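You operate a simulated robot arm through the tools that you are given. There is no shell and no other tool.

Carry out the task below with a simulated robot arm. There is one attempt and no reset: what you move stays moved.

JOB
Feed two trays from the dispenser and nest them on the small stack.
Fine: the stack beside the dispenser; shut the drawer after.

Only the result counts: the job must be done as asked and must still hold three seconds after the hand-in. Knocking over, shifting, dropping, spilling or breaking anything else fails it.

ROBOT AND FRAMES
A 7-joint arm with a fingered hand, fixed in place. Base frame: the origin is on the floor under the middle of its stand, x ahead of it, y to its left, z up. Readings come in m, degrees, newtons and seconds.
It reaches about 1.164 m from its shoulder. Its first joint turns from -166.0 to 166.0 degrees. Payload 4.7 kg.
The tool frame sits at the grasp point between the pads (the TCP): z along the fingers, y along the line on which they close. The tips reach 0.036 m beyond it. The gripper opens to 0.12 m; its body begins 0.042 m behind the TCP. The gripper is a hand of 5 fingers: y runs from the thumb to the fingers, the wrist lies at [-0.018, -0.122, -0.21] in the tool frame, and closing takes about 1.5 s.
Orientation is that of the tool frame in the base frame, as a unit quaternion [w, x, y, z]. With the fingers straight down and the wrist toward the robot, the tool's x, y and z point along [0, 1, 0], [1, 0, 0] and [0, 0, -1] of the base frame.

CONTROLS
- The arm moves only by the tool drive_tool. Its arguments are lists of equal length, an entry for each row: "angular": the turn, a rotation vector about the tool's x, y, z in units of 6 degrees (1.0 is 6 degrees), a list of three; "translation": the shift along the tool's x, y, z in units of 20 mm (1.0 is 20 mm), a list of three; "jaw": the finger opening in mm, from 0 to 120. In form: {"angular": [[ax, ay, az], ...], "translation": [[dx, dy, dz], ...], "jaw": [jaw, ...]}. A call has 1 to 20 rows; each row shifts and turns the commanded pose from where the row before left it, along the tool's axes as they then stand. A call with a number of a shift or a turn outside -1 to 1 is refused whole. A row lasts 0.2 s, in which the tool goes at most 0.05 m and 8.6 degrees; a call with a longer step from one row to the next is refused whole, and so is a gripper value outside its range. Where a pose cannot be reached the arm comes as near as it can. A force on the tool above 40 N (or 10 N above the force at the start of the call, whichever is more), or a blocked arm, ends the call early, and 0.2 s more pass. Each finger travels about 0.045 m/s and halts on what it meets, pressing with about 33 N; the grip force reading is that of the motor and also rises with nothing between the fingers. The clock runs only during rows and for 0.2 s after the last one: add rows that do not move to give the fingers time. The reply holds the time, the measured pose of the TCP, the force on the tool along the base axes, the opening and the grip force, in the units named above and with some noise, with the torque about the TCP (base axes, N m) and any sound that the robot's microphone picked up.
- Cameras (640 x 400 px; columns grow to the right, rows downward): "scene" is fixed at [0.3999, -0.6495, 1.5871]; the picture's right is [0.99, -0.13, 0.00], its down [-0.06, -0.50, -0.86] and it looks along [0.11, 0.86, -0.50] (base axes); focal length 352 px, centre (320, 200). "wrist" rides on the gripper at [0.073, -0.091, -0.143] in the tool frame; the picture's right is [-0.80, 0.28, -0.53], its down [-0.53, -0.73, 0.42] and it looks along [-0.27, 0.62, 0.74] (tool axes); focal length 234 px, centre (320, 200). There is no depth. A picture from a camera that has moved, and an enlarged one, comes with that camera's place and axes in the base frame and with its lens.
- get_image(camera): a new picture of that camera. It takes no simulated time.
- grasp_type(shape): the hand has 5 fingers and takes this shape, open, in about a second: jaw (thumb against the fingers, like two jaws); tri (thumb and two fingers); tip (a fingertip pinch); poke (one finger out to press); point (the index stretched); flat (the hand flat); cup (the hand cupped); fist (a fist). The gripper value then closes the fingers along that shape, each until it touches; the sizes above hold for jaw. It gives what a move gives, with no picture.
- zoom(camera, box): a new picture of the part [left, top, right, bottom] of that camera's present view, enlarged. It takes no simulated time.
- job_done(): hands the job in; it is judged then, once.

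Nothing tells you positions but the pictures and the camera data. Unless the task says otherwise, let go and move clear before handing in.

The tools are called after "Emit:" as name(argument=value, ...) on one line, values as JSON. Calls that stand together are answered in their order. drive_tool: Moves the arm, as the interface text tells. Its arguments: {"type":"object","properties":{"angular":{"type":"array","items":{"type":"array","items":{"type":"number"}}},"translation":{"type":"array","items":{"type":"array","items":{"type":"number"}}},"jaw":{"type":"array","items":{"type":"number"}}},"required":["angular","translation","jaw"]} The other tools are called the same way: grasp_type (shape) gives the hand a shape; get_image (camera) takes a picture; zoom (camera, box) takes an enlarged picture of a part of a camera's view; job_done () hands the job in.

At the start:

```text
t: 0.0
tool_pos: [0.4054, 0.4136, 1.253]
tcp_rot: [0.001, 0.708, 0.707, 0.0]
wrist_force: [-0.5, -0.6, -0.6]
torque: [-0.01, -0.02, 0.02]
gripper_width: 0.1198
finger_force: 0.1
shape: jaw
```

scene: 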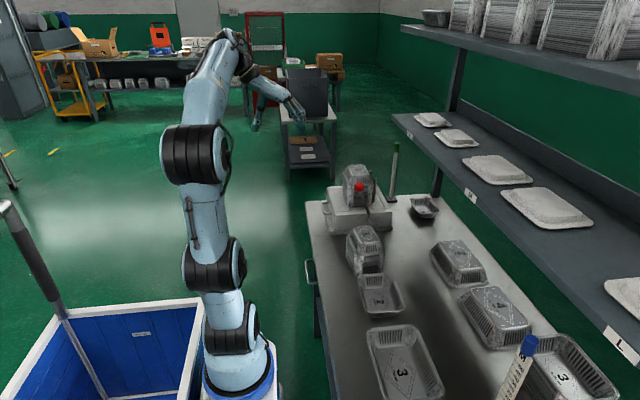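
wrist: 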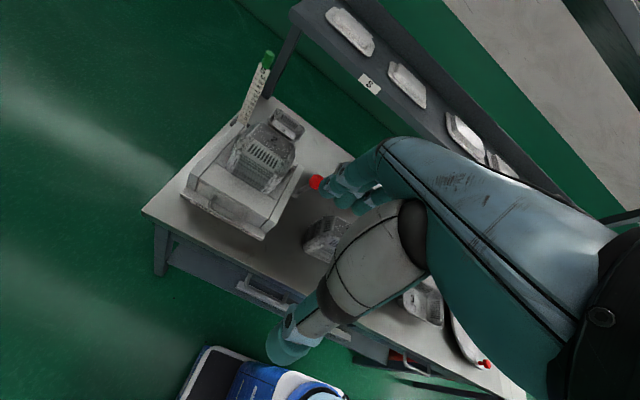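

I see a work table to the right of the arm with a dispenser (white box with a red knob) near its far end and several trays and stacks. I'll zoom in to identify the dispenser, the small stack, and the drawer.

Emit:
zoom(camera="scene", box=[300, 130, 460, 230])

Emit:
zoom(camera="scene", box=[300, 200, 620, 400])

Emit:
zoom(camera="wrist", box=[140, 40, 400, 202])

Emit:
zoom(camera="wrist", box=[180, 200, 540, 400])

```text
4.00 times, centred on (380, 180) of scene
camera zoom: at [0.3999, -0.6495, 1.5871], right [0.99, -0.13, 0.0], down [-0.06, -0.5, -0.86], along [0.11, 0.86, -0.5], focal length 1410 px, centre (80, 280)
```

zoom: 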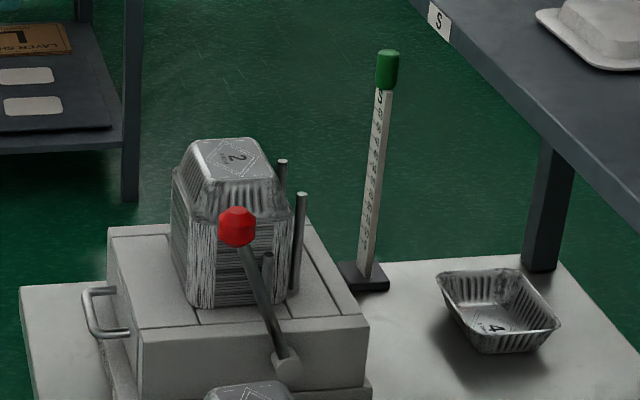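

```text
2.00 times, centred on (460, 300) of scene
camera zoom: at [0.3999, -0.6495, 1.5871], right [0.99, -0.13, 0.0], down [-0.06, -0.5, -0.86], along [0.11, 0.86, -0.5], focal length 705 px, centre (40, 0)
```

zoom: 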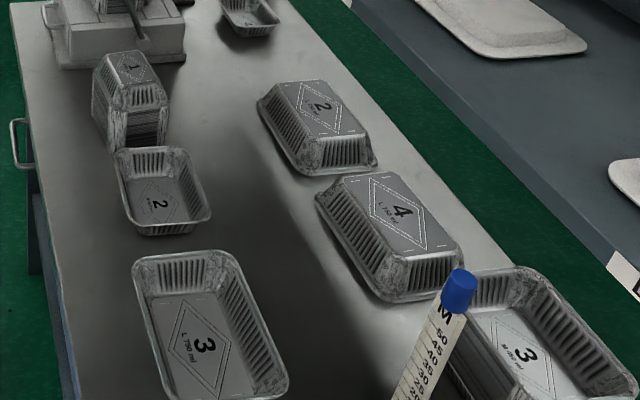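

```text
2.46 times, centred on (270, 121) of wrist
camera zoom: at [0.3138, 0.4852, 1.3963], right [0.28, -0.8, 0.53], down [-0.73, -0.53, -0.42], along [0.62, -0.27, -0.74], focal length 576 px, centre (443, 394)
```

zoom: 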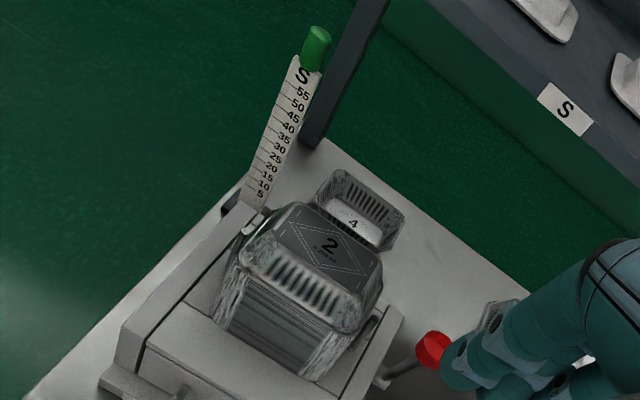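

```text
1.78 times, centred on (360, 300) of wrist
camera zoom: at [0.3138, 0.4852, 1.3963], right [0.28, -0.8, 0.53], down [-0.73, -0.53, -0.42], along [0.62, -0.27, -0.74], focal length 416 px, centre (249, 22)
```

zoom: 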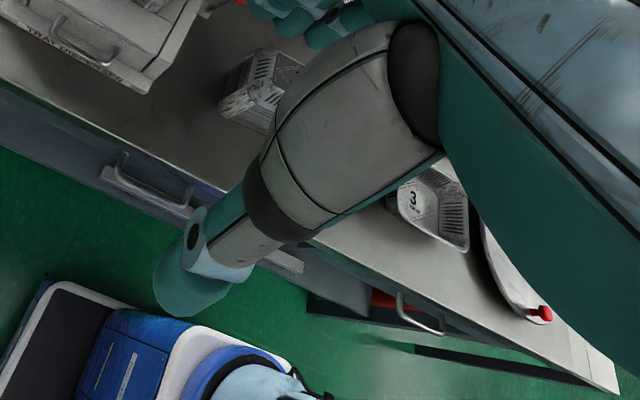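

The dispenser appears to be the white box with a magazine of inverted trays and a red-knobbed lever. I'll look closer at labels, the handles, and candidate stacks.

Emit:
zoom(camera="wrist", box=[170, 170, 290, 245])

Emit:
zoom(camera="wrist", box=[220, 240, 360, 328])

Emit:
zoom(camera="scene", box=[315, 180, 395, 230])

Emit:
zoom(camera="scene", box=[330, 215, 410, 265])

Emit:
zoom(camera="scene", box=[340, 255, 420, 305])

Emit:
zoom(camera="scene", box=[335, 155, 399, 195])

Emit:
zoom(camera="wrist", box=[290, 160, 370, 210])

```text
5.33 times, centred on (230, 208) of wrist
camera zoom: at [0.3138, 0.4852, 1.3963], right [0.28, -0.8, 0.53], down [-0.73, -0.53, -0.42], along [0.62, -0.27, -0.74], focal length 1249 px, centre (800, 160)
```

zoom: 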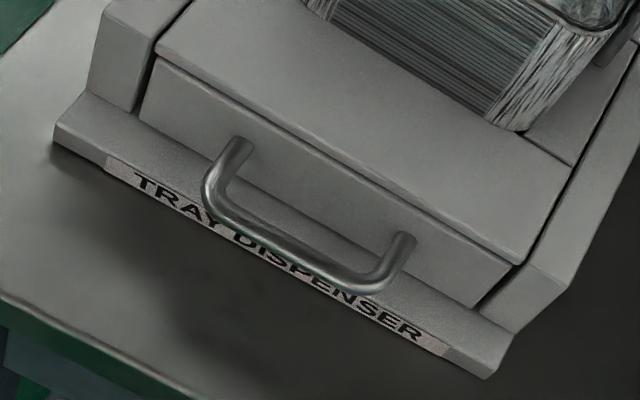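

```text
4.55 times, centred on (290, 284) of wrist
camera zoom: at [0.3138, 0.4852, 1.3963], right [0.28, -0.8, 0.53], down [-0.73, -0.53, -0.42], along [0.62, -0.27, -0.74], focal length 1064 px, centre (456, -182)
```

zoom: 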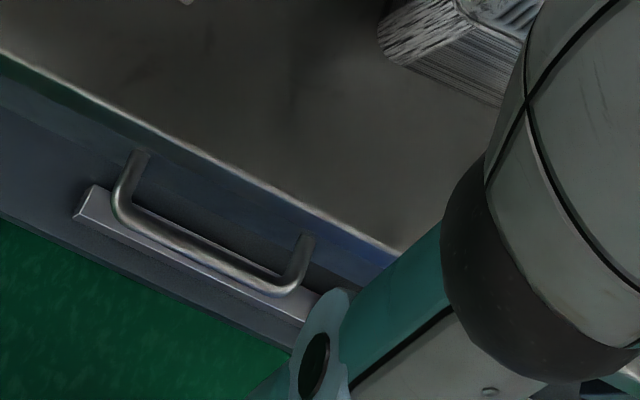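

```text
8.00 times, centred on (355, 205) of scene
camera zoom: at [0.3999, -0.6495, 1.5871], right [0.99, -0.13, 0.0], down [-0.06, -0.5, -0.86], along [0.11, 0.86, -0.5], focal length 2819 px, centre (40, 160)
```

zoom: 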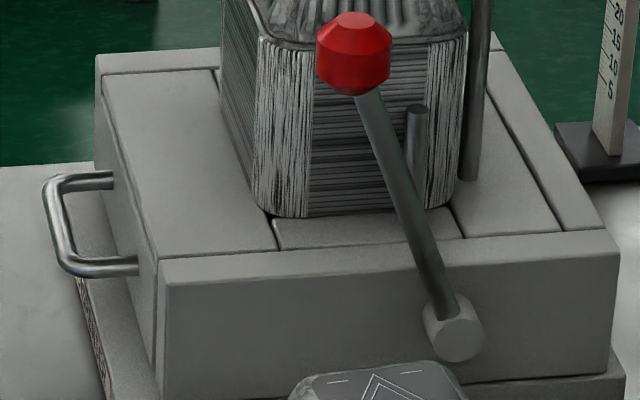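

```text
8.00 times, centred on (370, 240) of scene
camera zoom: at [0.3999, -0.6495, 1.5871], right [0.99, -0.13, 0.0], down [-0.06, -0.5, -0.86], along [0.11, 0.86, -0.5], focal length 2819 px, centre (-80, -120)
```

zoom: 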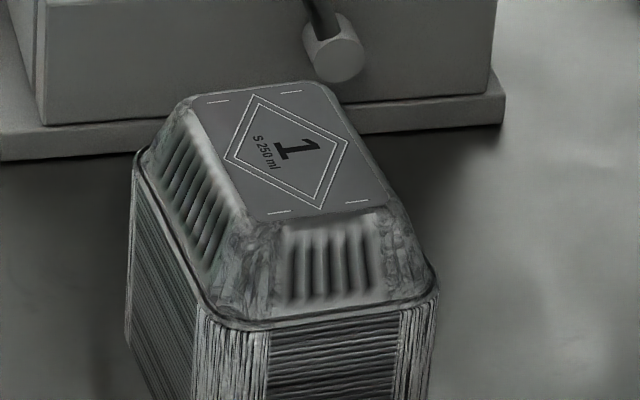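

```text
8.00 times, centred on (380, 280) of scene
camera zoom: at [0.3999, -0.6495, 1.5871], right [0.99, -0.13, 0.0], down [-0.06, -0.5, -0.86], along [0.11, 0.86, -0.5], focal length 2819 px, centre (-160, -440)
```

zoom: 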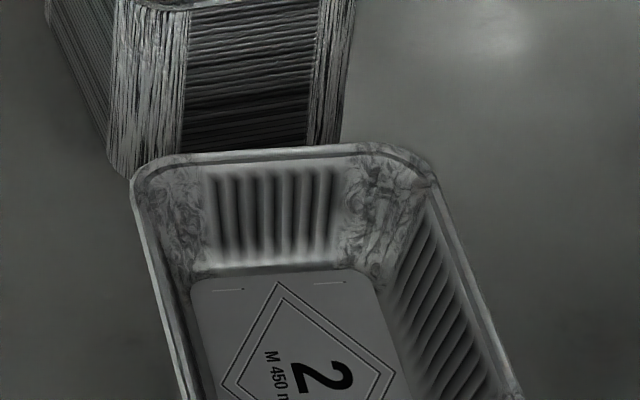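

```text
10.00 times, centred on (367, 175) of scene
camera zoom: at [0.3999, -0.6495, 1.5871], right [0.99, -0.13, 0.0], down [-0.06, -0.5, -0.86], along [0.11, 0.86, -0.5], focal length 3524 px, centre (-150, 450)
```

zoom: 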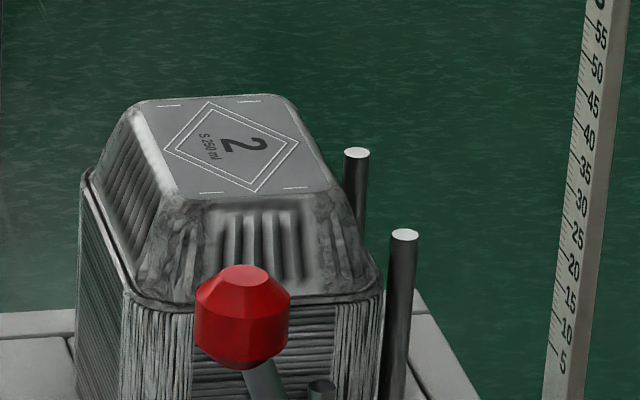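

```text
8.00 times, centred on (330, 185) of wrist
camera zoom: at [0.3138, 0.4852, 1.3963], right [0.28, -0.8, 0.53], down [-0.73, -0.53, -0.42], along [0.62, -0.27, -0.74], focal length 1873 px, centre (240, 320)
```

zoom: 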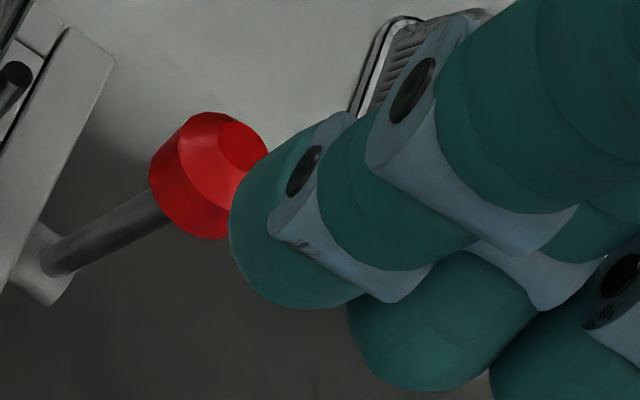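

The dispenser holds S 250 ml trays (inverted) with a lever on its near side and a handled drawer on the robot side. The stack marked "1 S 250 ml" right beside it is the small stack. I'll move the hand sideways up high to get a second viewpoint of the stack.

Emit:
drive_tool(angular=[[0, 0, 0], [0, 0, 0], [0, 0, 0], [0, 0, 0], [0, 0, 0], [0, 0, 0], [0, 0, 0], [0, 0, 0], [0, 0, 0], [0, 0, 0]], translation=[[-1, -0.5, 0], [-1, -0.5, 0], [-1, -0.5, 0], [-1, -0.5, 0], [-1, -0.5, 0], [-1, -0.5, 0], [-1, -0.5, 0], [-1, -0.5, 0], [-1, -0.5, 0], [-1, -0.5, 0]], jaw=[120, 120, 120, 120, 120, 120, 120, 120, 120, 120])

Emit:
get_image(camera="wrist")

Emit:
get_image(camera="scene")

```text
t: 2.2
tool_pos: [0.306, 0.212, 1.2511]
tcp_rot: [0.001, 0.707, 0.707, 0.0]
wrist_force: [0.0, 0.1, 0.3]
torque: [0.02, 0.01, -0.02]
gripper_width: 0.1196
finger_force: 0.1
shape: jaw
```

```text
taken
camera wrist: at [0.2141, 0.2845, 1.3954], right [0.28, -0.8, 0.53], down [-0.73, -0.53, -0.42], along [0.62, -0.27, -0.74], focal length 234 px, centre (320, 200)
```

wrist: 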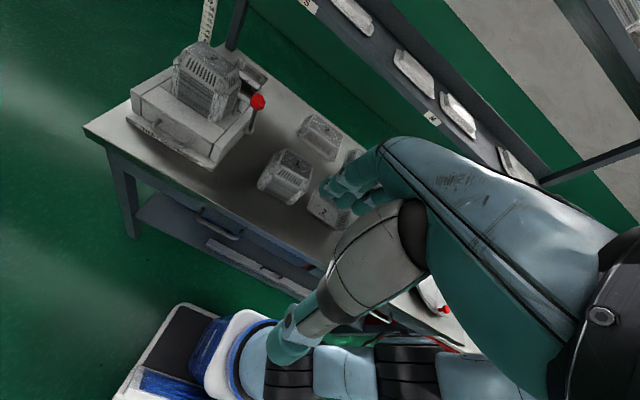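

```text
taken
```

scene: 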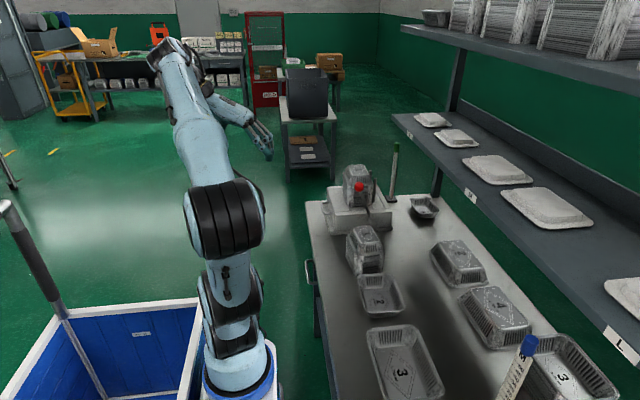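

The dispenser and the small stack are now both clear in the wrist view. I'll zoom in for triangulation.

Emit:
zoom(camera="wrist", box=[240, 130, 336, 190])

Emit:
zoom(camera="wrist", box=[120, 30, 280, 130])

Emit:
zoom(camera="wrist", box=[80, 80, 240, 180])

Emit:
zoom(camera="scene", box=[335, 215, 399, 255])

Emit:
zoom(camera="scene", box=[335, 245, 399, 285])

Emit:
zoom(camera="scene", box=[310, 195, 374, 245])

```text
6.67 times, centred on (288, 160) of wrist
camera zoom: at [0.2141, 0.2845, 1.3954], right [0.28, -0.8, 0.53], down [-0.73, -0.53, -0.42], along [0.62, -0.27, -0.74], focal length 1561 px, centre (533, 467)
```

zoom: 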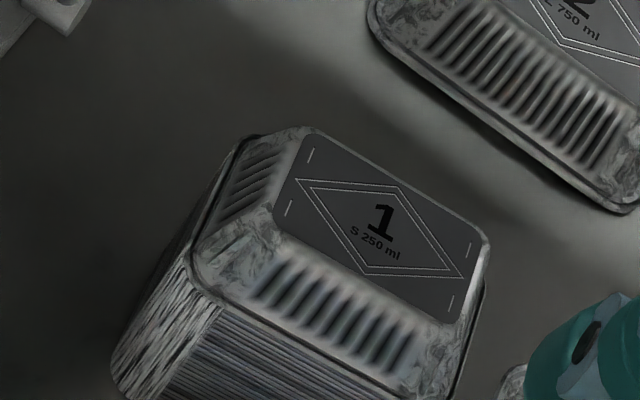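

```text
4.00 times, centred on (200, 80) of wrist
camera zoom: at [0.2141, 0.2845, 1.3954], right [0.28, -0.8, 0.53], down [-0.73, -0.53, -0.42], along [0.62, -0.27, -0.74], focal length 937 px, centre (800, 680)
```

zoom: 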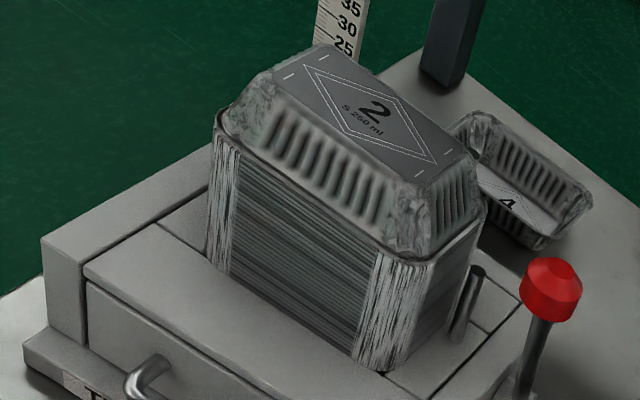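

```text
4.00 times, centred on (160, 130) of wrist
camera zoom: at [0.2141, 0.2845, 1.3954], right [0.28, -0.8, 0.53], down [-0.73, -0.53, -0.42], along [0.62, -0.27, -0.74], focal length 937 px, centre (960, 480)
```

zoom: 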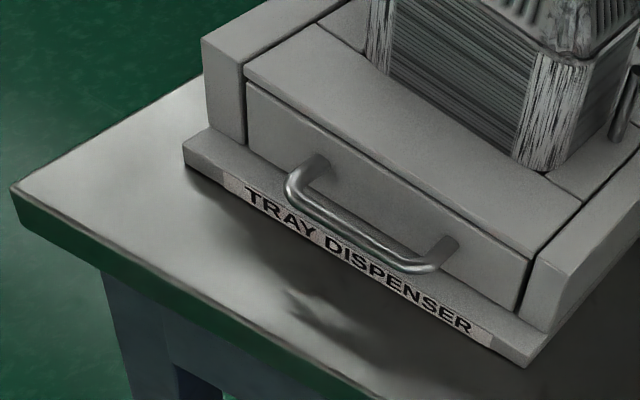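

```text
10.00 times, centred on (367, 235) of scene
camera zoom: at [0.3999, -0.6495, 1.5871], right [0.99, -0.13, 0.0], down [-0.06, -0.5, -0.86], along [0.11, 0.86, -0.5], focal length 3524 px, centre (-150, -150)
```

zoom: 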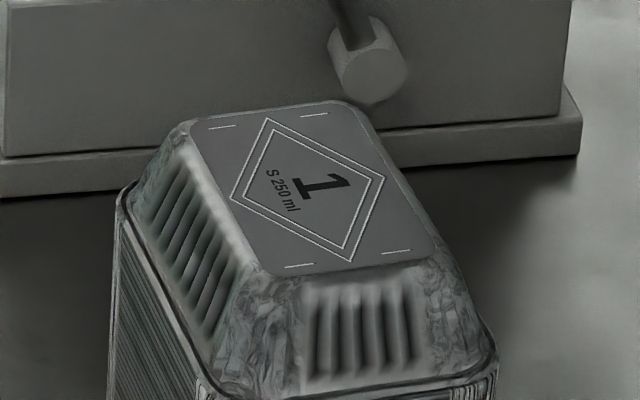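

```text
10.00 times, centred on (367, 265) of scene
camera zoom: at [0.3999, -0.6495, 1.5871], right [0.99, -0.13, 0.0], down [-0.06, -0.5, -0.86], along [0.11, 0.86, -0.5], focal length 3524 px, centre (-150, -450)
```

zoom: 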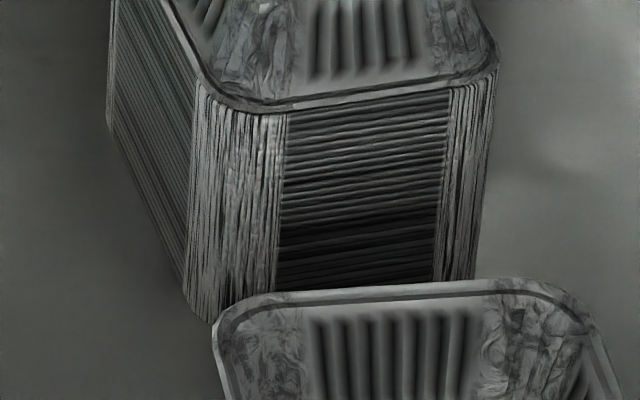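

```text
8.00 times, centred on (342, 220) of scene
camera zoom: at [0.3999, -0.6495, 1.5871], right [0.99, -0.13, 0.0], down [-0.06, -0.5, -0.86], along [0.11, 0.86, -0.5], focal length 2819 px, centre (144, 40)
```

zoom: 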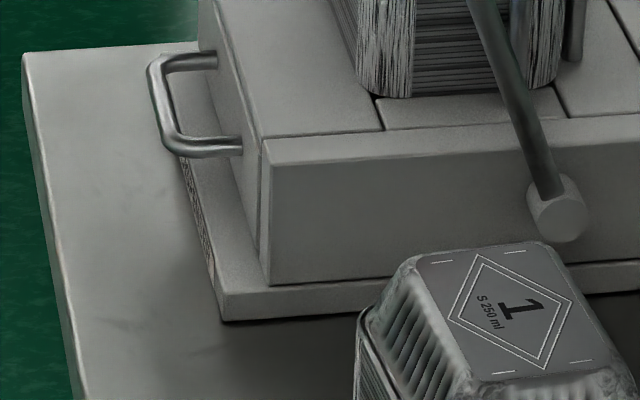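

Triangulation gives: table top z≈0.825, dispenser base x 0.57–0.81 / y 0.385–0.60, drawer handle bar at about (0.556, 0.49, 0.88), lever ball at (0.664, 0.371, 1.026), small stack top centre at (0.653, 0.215, 0.946) with ~5.5° yaw. Let me look at the hand's shape before moving in.

Emit:
zoom(camera="scene", box=[200, 80, 296, 170])

Emit:
zoom(camera="scene", box=[400, 190, 448, 220])

Emit:
zoom(camera="wrist", box=[240, 120, 560, 320])

```text
4.44 times, centred on (248, 125) of scene
camera zoom: at [0.3999, -0.6495, 1.5871], right [0.99, -0.13, 0.0], down [-0.06, -0.5, -0.86], along [0.11, 0.86, -0.5], focal length 1566 px, centre (640, 533)
```

zoom: 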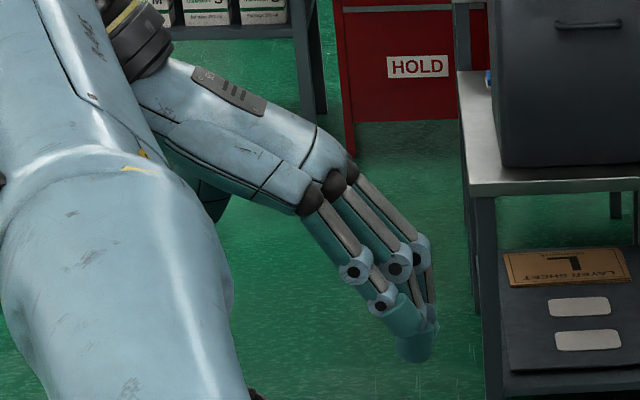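

```text
13.33 times, centred on (424, 205) of scene
camera zoom: at [0.3999, -0.6495, 1.5871], right [0.99, -0.13, 0.0], down [-0.06, -0.5, -0.86], along [0.11, 0.86, -0.5], focal length 4699 px, centre (-1067, 133)
```

zoom: 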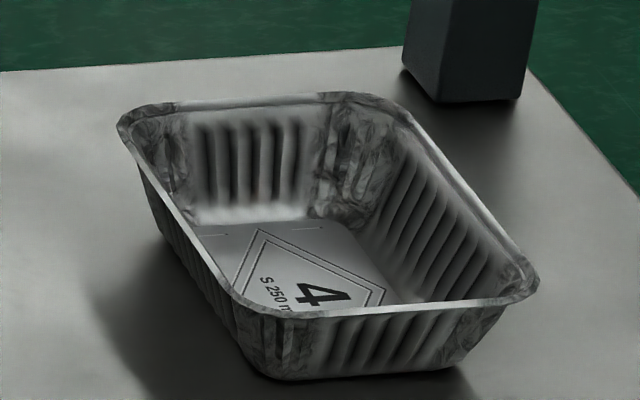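

```text
2.00 times, centred on (400, 220) of wrist
camera zoom: at [0.2141, 0.2845, 1.3954], right [0.28, -0.8, 0.53], down [-0.73, -0.53, -0.42], along [0.62, -0.27, -0.74], focal length 468 px, centre (160, 160)
```

zoom: 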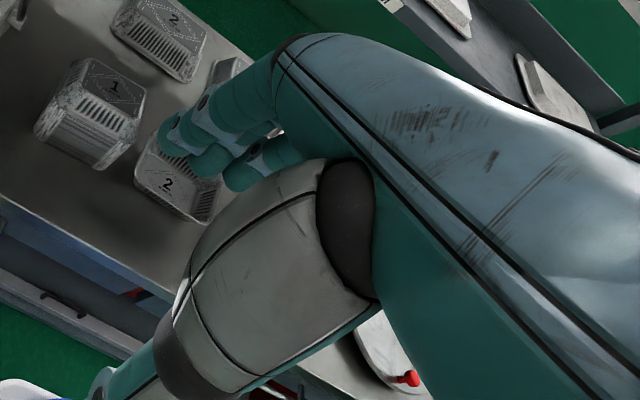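

The hand's thumb is on the robot side and fingers on the far side. I'll cage the lever ball between thumb and fingers from above (without squeezing), starting by moving above it.

Emit:
drive_tool(angular=[[0, 0, 0], [0, 0, 0], [0, 0, 0], [0, 0, 0], [0, 0, 0], [0, 0, 0], [0, 0, 0], [0, 0, 0], [0, 0, 0], [0, 0, 0], [0, 0, 0], [0, 0, 0], [0, 0, 0], [0, 0, 0], [0, 0, 0], [0, 0, 0], [0, 0, 0], [0, 0, 0]], translation=[[0.383, 0.994, 0.22], [0.383, 0.994, 0.22], [0.383, 0.994, 0.22], [0.383, 0.994, 0.22], [0.383, 0.994, 0.22], [0.383, 0.994, 0.22], [0.383, 0.994, 0.22], [0.383, 0.994, 0.22], [0.383, 0.994, 0.22], [0.383, 0.994, 0.22], [0.383, 0.994, 0.22], [0.383, 0.994, 0.22], [0.383, 0.994, 0.22], [0.383, 0.994, 0.22], [0.383, 0.994, 0.22], [0.383, 0.994, 0.22], [0.383, 0.994, 0.22], [0.383, 0.994, 0.22]], jaw=[120, 120, 120, 120, 120, 120, 120, 120, 120, 120, 120, 120, 120, 120, 120, 120, 120, 120])

Emit:
get_image(camera="wrist")

Emit:
zoom(camera="scene", box=[280, 80, 440, 240])

```text
t: 6.0
tool_pos: [0.6644, 0.3527, 1.1742]
tcp_rot: [0.0, 0.707, 0.707, 0.0]
wrist_force: [0.5, 0.6, 0.7]
torque: [0.01, 0.01, -0.01]
gripper_width: 0.1197
finger_force: 0.1
shape: jaw
```

```text
taken
camera wrist: at [0.572, 0.4236, 1.3176], right [0.28, -0.8, 0.53], down [-0.73, -0.53, -0.43], along [0.62, -0.27, -0.74], focal length 234 px, centre (320, 200)
```

wrist: 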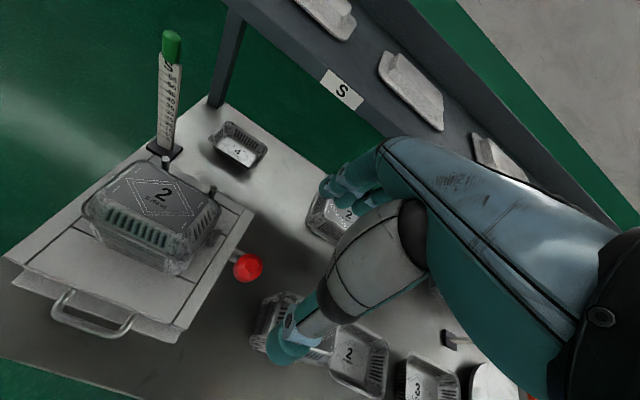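

```text
2.50 times, centred on (360, 160) of scene
camera zoom: at [0.3999, -0.6495, 1.5871], right [0.99, -0.13, 0.0], down [-0.06, -0.5, -0.86], along [0.11, 0.86, -0.5], focal length 881 px, centre (220, 300)
```

zoom: 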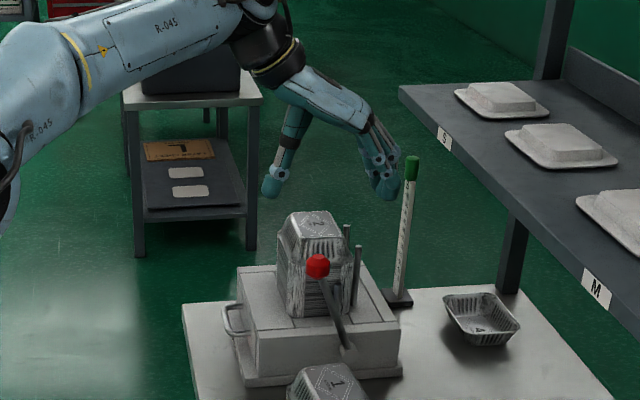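

Ball confirmed at (0.663, 0.373, 1.026); TCP is right above it. I'll lower the open hand around the ball, then narrow the gap to about 50 mm to cage it.

Emit:
drive_tool(angular=[[0, 0, 0], [0, 0, 0], [0, 0, 0], [0, 0, 0], [0, 0, 0], [0, 0, 0], [0, 0, 0], [0, 0, 0], [0, 0, 0], [0, 0, 0], [0, 0, 0], [0, 0, 0], [0, 0, 0], [0, 0, 0]], translation=[[0, 0, 0.9], [0, 0, 0.9], [0, 0, 0.9], [0, 0, 0.9], [0, 0, 0.9], [0, 0, 0.9], [0, 0, 0.9], [0, 0, 0.9], [0, 0, 0], [0, 0, 0], [0, 0, 0], [0, 0, 0], [0, 0, 0], [0, 0, 0]], jaw=[120, 120, 120, 120, 120, 120, 120, 120, 60, 55, 55, 55, 55, 55])

Emit:
get_image(camera="wrist")

Emit:
zoom(camera="scene", box=[310, 130, 438, 230])

```text
t: 9.0
tool_pos: [0.6632, 0.3528, 1.0291]
tcp_rot: [0.0, 0.707, 0.707, -0.001]
wrist_force: [0.5, -1.1, 0.4]
torque: [-0.02, -0.03, -0.03]
gripper_width: 0.0553
finger_force: 0.1
shape: jaw
```

```text
taken
camera wrist: at [0.572, 0.4238, 1.1728], right [0.28, -0.8, 0.53], down [-0.73, -0.53, -0.42], along [0.62, -0.27, -0.74], focal length 234 px, centre (320, 200)
```

wrist: 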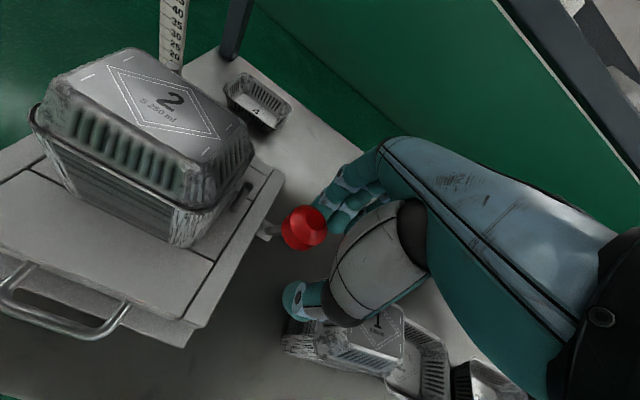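

```text
4.00 times, centred on (374, 180) of scene
camera zoom: at [0.3999, -0.6495, 1.5871], right [0.99, -0.13, 0.0], down [-0.06, -0.5, -0.86], along [0.11, 0.86, -0.5], focal length 1410 px, centre (104, 280)
```

zoom: 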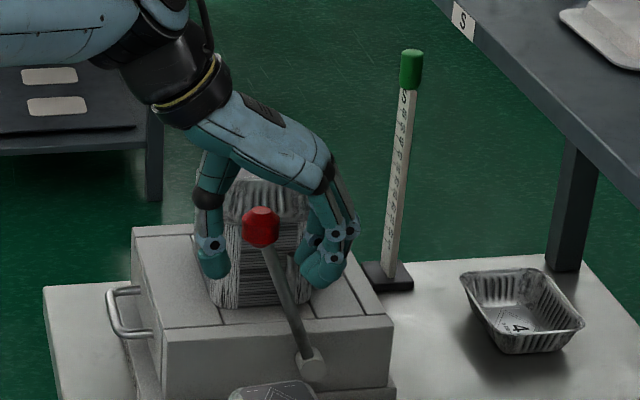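

The ball sits between thumb and fingers but is off to one side of the thumb. I'll shift the hand +y to centre it, then gently test pushing the lever away (+x).

Emit:
drive_tool(angular=[[0, 0, 0], [0, 0, 0], [0, 0, 0], [0, 0, 0], [0, 0, 0], [0, 0, 0], [0, 0, 0], [0, 0, 0]], translation=[[0.45, 0, 0], [0.45, 0, 0], [0, 0.25, 0], [0, 0.25, 0], [0, 0.25, 0], [0, 0.25, 0], [0, 0.25, 0], [0, 0, 0]], jaw=[55, 55, 55, 55, 55, 55, 55, 55])

Emit:
zoom(camera="scene", box=[310, 130, 438, 230])

```text
t: 10.8
tool_pos: [0.6893, 0.3699, 1.0295]
tcp_rot: [0.0, 0.708, 0.707, 0.0]
wrist_force: [-5.6, 0.5, -0.2]
torque: [0.02, 0.02, -0.03]
gripper_width: 0.0591
finger_force: 0.1
shape: jaw
```

```text
4.00 times, centred on (374, 180) of scene
camera zoom: at [0.3999, -0.6495, 1.5871], right [0.99, -0.13, 0.0], down [-0.06, -0.5, -0.86], along [0.11, 0.86, -0.5], focal length 1410 px, centre (104, 280)
```

zoom: 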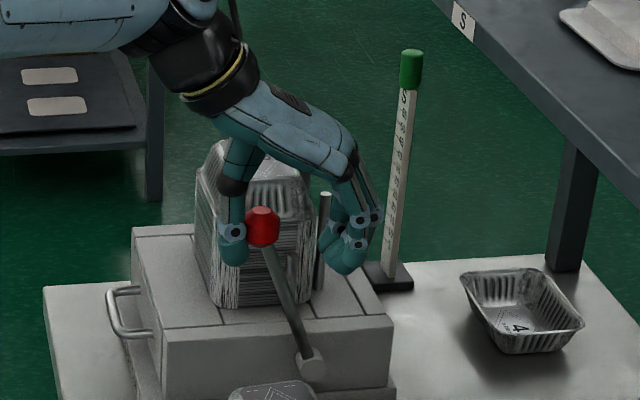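

Contact with the ball gives only ~6 N and the ball has barely moved. I'll push a bit more and watch whether the lever yields or is against its stop.

Emit:
drive_tool(angular=[[0, 0, 0], [0, 0, 0], [0, 0, 0]], translation=[[0, 0.2, 0], [0, 0.2, 0], [0, 0, 0]], jaw=[55, 55, 55])

Emit:
zoom(camera="scene", box=[310, 130, 438, 230])

```text
t: 11.6
tool_pos: [0.6963, 0.3706, 1.0291]
tcp_rot: [0.0, 0.707, 0.707, 0.001]
wrist_force: [-12.8, -0.4, 0.7]
torque: [0.0, 0.11, 0.04]
gripper_width: 0.0657
finger_force: 0.2
shape: jaw
```

```text
4.00 times, centred on (374, 180) of scene
camera zoom: at [0.3999, -0.6495, 1.5871], right [0.99, -0.13, 0.0], down [-0.06, -0.5, -0.86], along [0.11, 0.86, -0.5], focal length 1410 px, centre (104, 280)
```

zoom: 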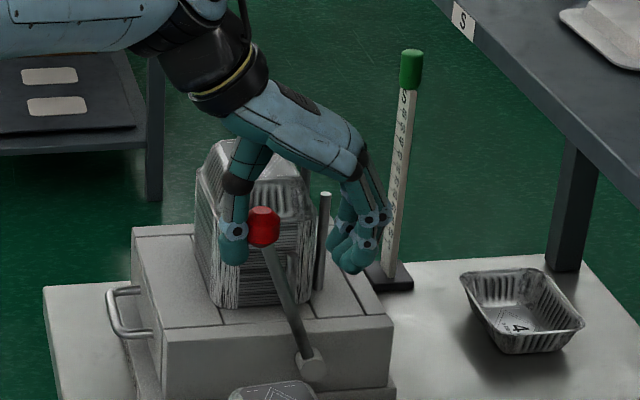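

The lever is against a stop in +x (the thumb just flexed), so it must be pulled toward the robot. I'll back off, shift slightly −y to keep the fingers clear of the dispenser wall, and begin pulling with the fingers along the lever's arc.

Emit:
drive_tool(angular=[[0, 0, 0], [0, 0, 0], [0, 0, 0], [0, 0, 0], [0, 0, 0], [0, 0, 0]], translation=[[0, -0.7, 0], [0, -0.7, 0], [-0.35, -0.2, 0], [-0.35, -0.2, 0], [0, -0.2, 0], [0, 0, 0]], jaw=[55, 55, 55, 50, 50, 50])

Emit:
get_image(camera="wrist")

Emit:
zoom(camera="scene", box=[310, 130, 438, 230])

```text
t: 13.0
tool_pos: [0.6563, 0.3558, 1.0291]
tcp_rot: [0.0, 0.707, 0.707, 0.001]
wrist_force: [-0.4, -0.6, 0.1]
torque: [0.03, -0.02, -0.03]
gripper_width: 0.0506
finger_force: 0.0
shape: jaw
```

```text
taken
camera wrist: at [0.5652, 0.4277, 1.173], right [0.28, -0.8, 0.53], down [-0.73, -0.53, -0.42], along [0.62, -0.27, -0.74], focal length 234 px, centre (320, 200)
```

wrist: 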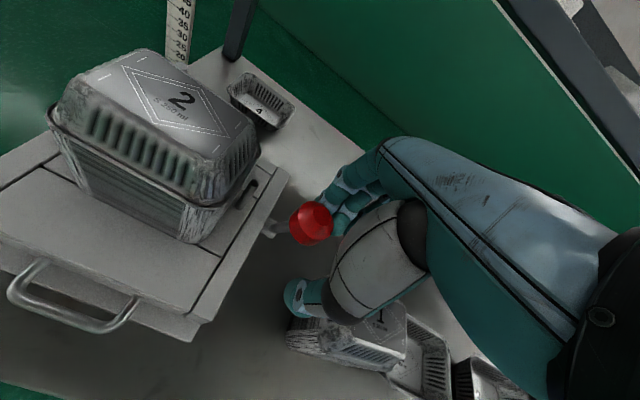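

```text
4.00 times, centred on (374, 180) of scene
camera zoom: at [0.3999, -0.6495, 1.5871], right [0.99, -0.13, 0.0], down [-0.06, -0.5, -0.86], along [0.11, 0.86, -0.5], focal length 1410 px, centre (104, 280)
```

zoom: 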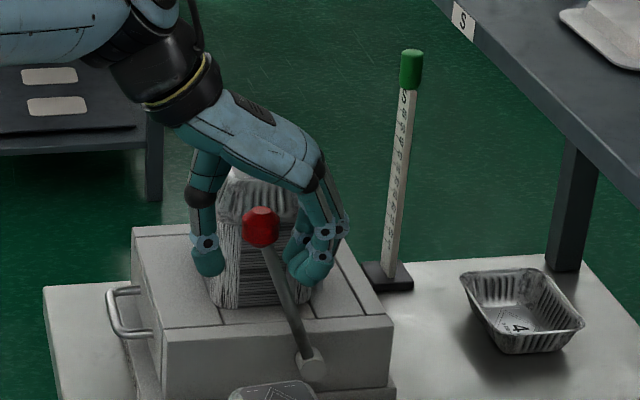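

Emit:
zoom(camera="wrist", box=[260, 150, 420, 330])

```text
2.22 times, centred on (340, 240) of wrist
camera zoom: at [0.5652, 0.4277, 1.173], right [0.28, -0.8, 0.53], down [-0.73, -0.53, -0.42], along [0.62, -0.27, -0.74], focal length 520 px, centre (276, 111)
```

zoom: 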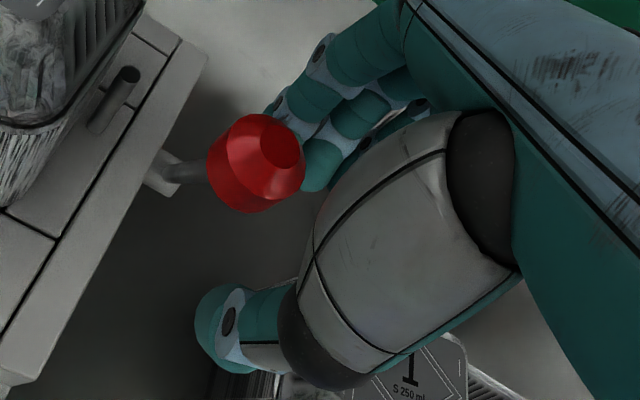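

Fingers are now just behind the ball (+x side). I'll pull along the arc toward the robot, rotating the hand with the lever.

Emit:
drive_tool(angular=[[-0.5, 0, 0], [-0.5, 0, 0], [-0.5, 0, 0], [-0.5, 0, 0]], translation=[[0, -0.371, 0.156], [0, -0.371, 0.156], [0, -0.371, 0.156], [0, -0.371, 0.156]], jaw=[45, 45, 45, 45])

Emit:
get_image(camera="wrist")

Emit:
zoom(camera="scene", box=[310, 130, 438, 230])

```text
t: 14.0
tool_pos: [0.6281, 0.3579, 1.0137]
tcp_rot: [0.074, 0.703, 0.703, 0.074]
wrist_force: [0.3, -0.9, 0.1]
torque: [-0.02, -0.03, -0.04]
gripper_width: 0.0457
finger_force: 0.0
shape: jaw
```

```text
taken
camera wrist: at [0.5088, 0.4282, 1.1359], right [0.16, -0.8, 0.57], down [-0.63, -0.53, -0.57], along [0.76, -0.27, -0.59], focal length 234 px, centre (320, 200)
```

wrist: 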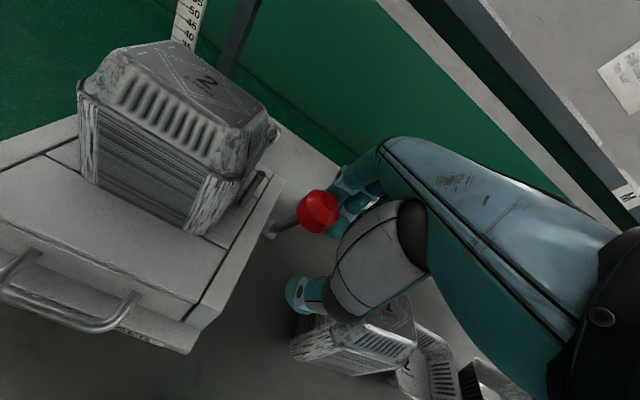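

```text
4.00 times, centred on (374, 180) of scene
camera zoom: at [0.3999, -0.6495, 1.5871], right [0.99, -0.13, 0.0], down [-0.06, -0.5, -0.86], along [0.11, 0.86, -0.5], focal length 1410 px, centre (104, 280)
```

zoom: 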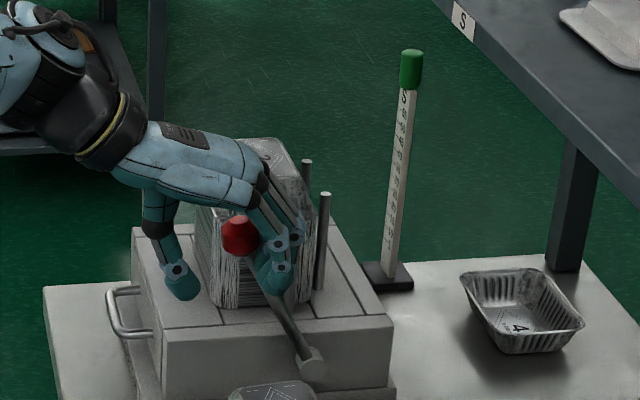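

The lever follows easily toward the robot. I'll continue along the arc.

Emit:
drive_tool(angular=[[-0.5, 0, 0], [-0.5, 0, 0], [-0.5, 0, 0], [-0.5, 0, 0], [-0.5, 0, 0]], translation=[[0, -0.371, 0.156], [0, -0.371, 0.156], [0, -0.371, 0.156], [0, -0.371, 0.156], [0, -0.371, 0.156]], jaw=[45, 45, 45, 45, 45])

Emit:
get_image(camera="wrist")

Emit:
zoom(camera="scene", box=[310, 130, 438, 230])

```text
t: 15.2
tool_pos: [0.5996, 0.356, 0.9883]
tcp_rot: [0.165, 0.687, 0.688, 0.165]
wrist_force: [2.8, -1.0, 0.2]
torque: [-0.02, 0.03, -0.11]
gripper_width: 0.0463
finger_force: 0.0
shape: jaw
```

```text
taken
camera wrist: at [0.4511, 0.4278, 1.0749], right [0.01, -0.8, 0.59], down [-0.46, -0.53, -0.71], along [0.89, -0.27, -0.38], focal length 234 px, centre (320, 200)
```

wrist: 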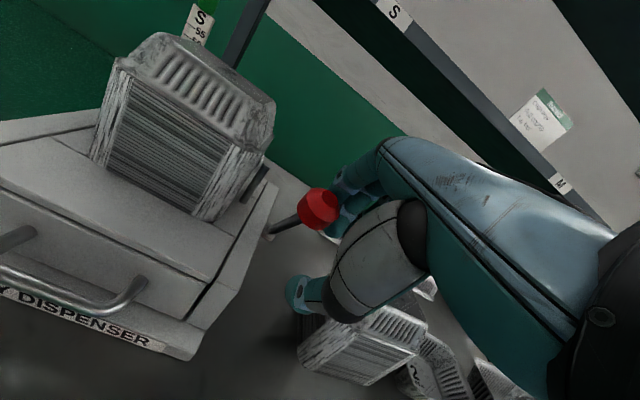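

```text
4.00 times, centred on (374, 180) of scene
camera zoom: at [0.3999, -0.6495, 1.5871], right [0.99, -0.13, 0.0], down [-0.06, -0.5, -0.86], along [0.11, 0.86, -0.5], focal length 1410 px, centre (104, 280)
```

zoom: 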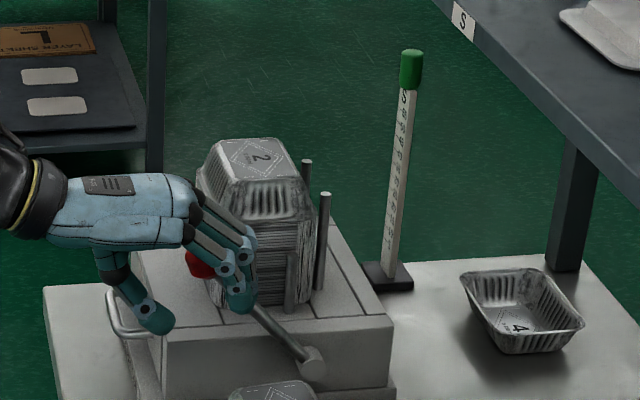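

Lever continues to come over; forces are small. Continuing the pull.

Emit:
drive_tool(angular=[[-0.5, 0, 0], [-0.5, 0, 0], [-0.5, 0, 0]], translation=[[0, -0.371, 0.156], [0, -0.371, 0.156], [0, -0.371, 0.156]], jaw=[45, 45, 45])

Emit:
zoom(camera="scene", box=[310, 130, 438, 230])

```text
t: 16.0
tool_pos: [0.5844, 0.3561, 0.9693]
tcp_rot: [0.218, 0.672, 0.673, 0.219]
wrist_force: [3.1, -1.9, 1.4]
torque: [-0.03, 0.03, -0.1]
gripper_width: 0.0465
finger_force: 0.1
shape: jaw
```

```text
4.00 times, centred on (374, 180) of scene
camera zoom: at [0.3999, -0.6495, 1.5871], right [0.99, -0.13, 0.0], down [-0.06, -0.5, -0.86], along [0.11, 0.86, -0.5], focal length 1410 px, centre (104, 280)
```

zoom: 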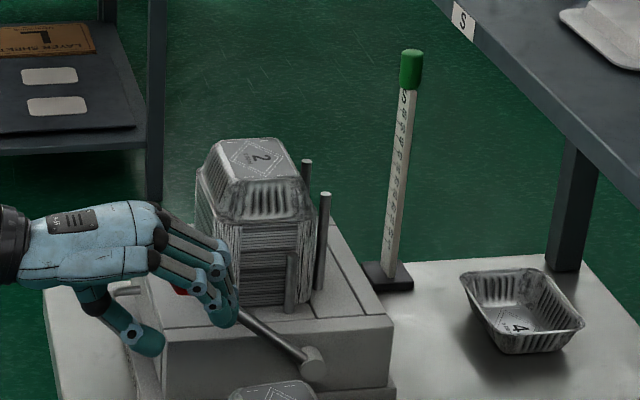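

Emit:
drive_tool(angular=[[-0.5, 0, 0], [-0.5, 0, 0], [-0.5, 0, 0]], translation=[[0, -0.371, 0.156], [0, -0.371, 0.156], [0, -0.371, 0.156]], jaw=[45, 45, 45])

Emit:
zoom(camera="scene", box=[310, 130, 438, 230])

Emit:
get_image(camera="wrist")

```text
t: 16.8
tool_pos: [0.5729, 0.3569, 0.9484]
tcp_rot: [0.27, 0.653, 0.654, 0.271]
wrist_force: [2.3, -2.5, 2.3]
torque: [0.06, 0.01, -0.15]
gripper_width: 0.0466
finger_force: 0.0
shape: jaw
```

```text
4.00 times, centred on (374, 180) of scene
camera zoom: at [0.3999, -0.6495, 1.5871], right [0.99, -0.13, 0.0], down [-0.06, -0.5, -0.86], along [0.11, 0.86, -0.5], focal length 1410 px, centre (104, 280)
```

zoom: 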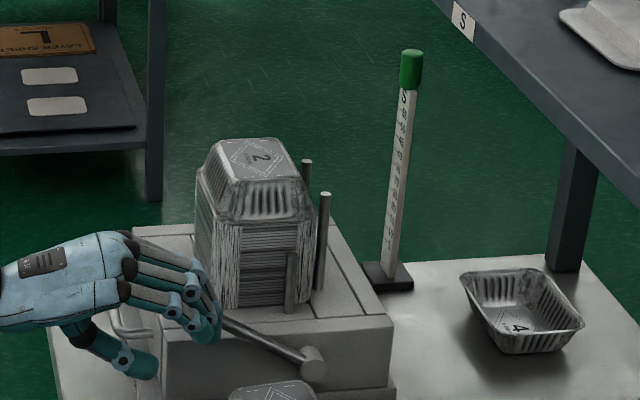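

```text
taken
camera wrist: at [0.4057, 0.4279, 0.9848], right [-0.17, -0.8, 0.57], down [-0.22, -0.53, -0.82], along [0.96, -0.27, -0.08], focal length 234 px, centre (320, 200)
```

wrist: 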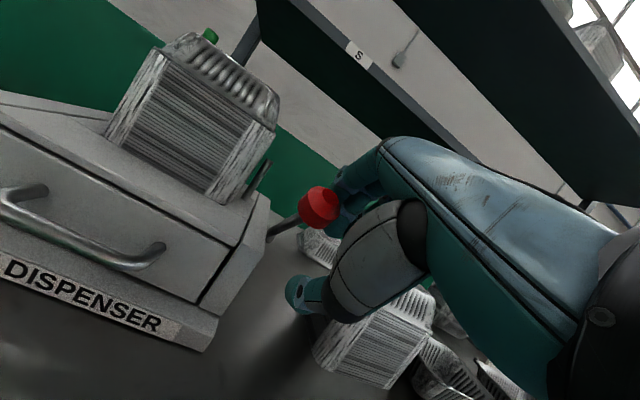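

Emit:
drive_tool(angular=[[-0.5, 0, 0], [-0.5, 0, 0], [-0.5, 0, 0]], translation=[[0, -0.371, 0.156], [0, -0.371, 0.156], [0, -0.371, 0.156]], jaw=[45, 45, 45])

Emit:
zoom(camera="scene", box=[310, 130, 438, 230])

Emit:
get_image(camera="wrist")

```text
t: 17.6
tool_pos: [0.5636, 0.3567, 0.9261]
tcp_rot: [0.32, 0.63, 0.63, 0.322]
wrist_force: [4.2, -0.9, 2.8]
torque: [0.04, 0.05, -0.09]
gripper_width: 0.0471
finger_force: 0.0
shape: jaw
```

```text
4.00 times, centred on (374, 180) of scene
camera zoom: at [0.3999, -0.6495, 1.5871], right [0.99, -0.13, 0.0], down [-0.06, -0.5, -0.86], along [0.11, 0.86, -0.5], focal length 1410 px, centre (104, 280)
```

zoom: 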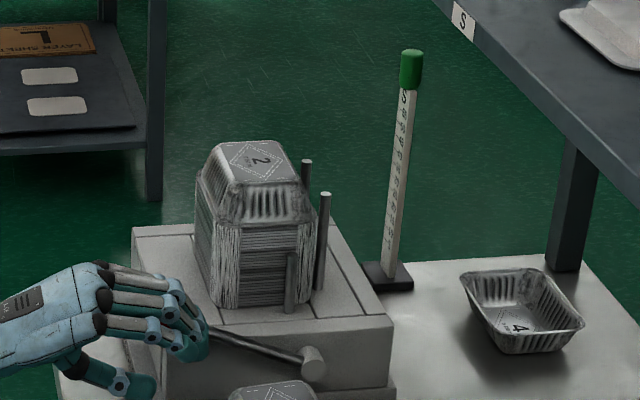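

```text
taken
camera wrist: at [0.3939, 0.4277, 0.9364], right [-0.26, -0.8, 0.53], down [-0.09, -0.53, -0.84], along [0.96, -0.27, 0.07], focal length 234 px, centre (320, 200)
```

wrist: 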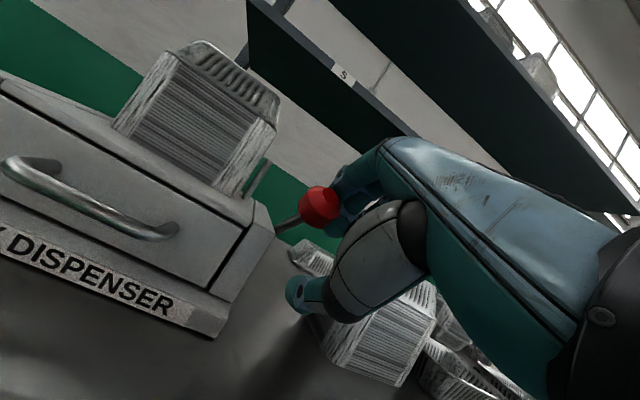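

The magazine appears to have dropped by a small amount. I'll check that closely and continue slightly to find the lever's end stop.

Emit:
drive_tool(angular=[[-0.5, 0, 0], [-0.5, 0, 0]], translation=[[0, -0.371, 0.156], [0, -0.371, 0.156]], jaw=[45, 45])

Emit:
zoom(camera="scene", box=[310, 130, 438, 230])

Emit:
zoom(camera="scene", box=[335, 155, 399, 195])

```text
t: 18.2
tool_pos: [0.5625, 0.3555, 0.9103]
tcp_rot: [0.353, 0.612, 0.613, 0.354]
wrist_force: [1.1, -1.5, 4.4]
torque: [0.1, -0.03, -0.07]
gripper_width: 0.0471
finger_force: 0.0
shape: jaw
```

```text
4.00 times, centred on (374, 180) of scene
camera zoom: at [0.3999, -0.6495, 1.5871], right [0.99, -0.13, 0.0], down [-0.06, -0.5, -0.86], along [0.11, 0.86, -0.5], focal length 1410 px, centre (104, 280)
```

zoom: 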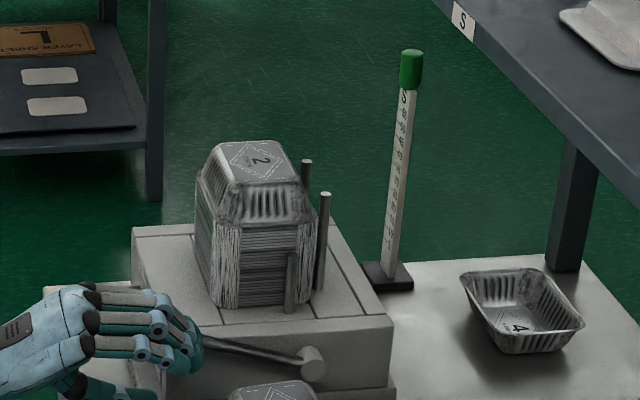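

```text
10.00 times, centred on (367, 175) of scene
camera zoom: at [0.3999, -0.6495, 1.5871], right [0.99, -0.13, 0.0], down [-0.06, -0.5, -0.86], along [0.11, 0.86, -0.5], focal length 3524 px, centre (-150, 450)
```

zoom: 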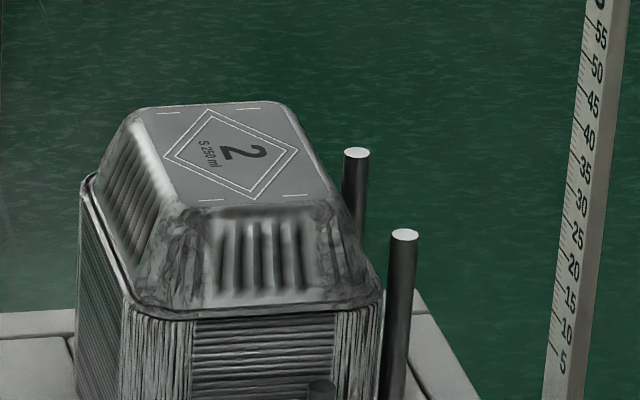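

The magazine has dropped by about one tray pitch (~3.4 mm), so one tray has been fed. Now I'll return the lever along the reverse arc.

Emit:
drive_tool(angular=[[0.5, 0, 0], [0.5, 0, 0], [0.5, 0, 0], [0.5, 0, 0], [0.5, 0, 0]], translation=[[0, 0.378, -0.137], [0, 0.378, -0.137], [0, 0.378, -0.137], [0, 0.378, -0.137], [0, 0.378, -0.137]], jaw=[45, 45, 45, 45, 45])

Emit:
zoom(camera="scene", box=[310, 130, 438, 230])

Emit:
get_image(camera="wrist")

```text
t: 19.4
tool_pos: [0.573, 0.3551, 0.9475]
tcp_rot: [0.27, 0.654, 0.653, 0.27]
wrist_force: [3.0, -1.8, 3.5]
torque: [0.06, 0.0, -0.1]
gripper_width: 0.0468
finger_force: 0.1
shape: jaw
```

```text
4.00 times, centred on (374, 180) of scene
camera zoom: at [0.3999, -0.6495, 1.5871], right [0.99, -0.13, 0.0], down [-0.06, -0.5, -0.86], along [0.11, 0.86, -0.5], focal length 1410 px, centre (104, 280)
```

zoom: 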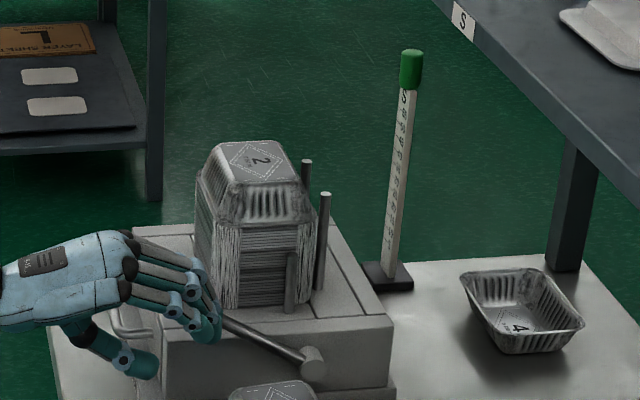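

```text
taken
camera wrist: at [0.4061, 0.4278, 0.9856], right [-0.17, -0.8, 0.57], down [-0.22, -0.53, -0.82], along [0.96, -0.27, -0.08], focal length 234 px, centre (320, 200)
```

wrist: 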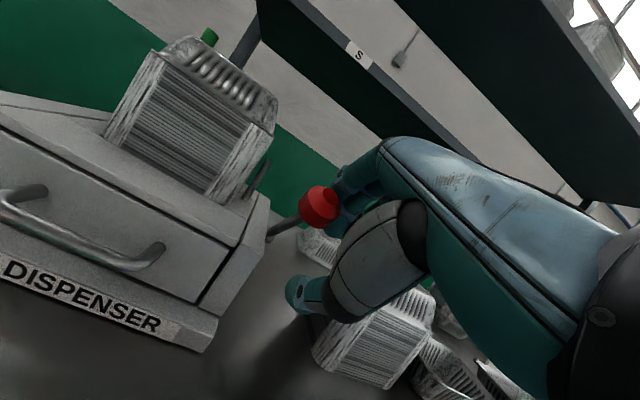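

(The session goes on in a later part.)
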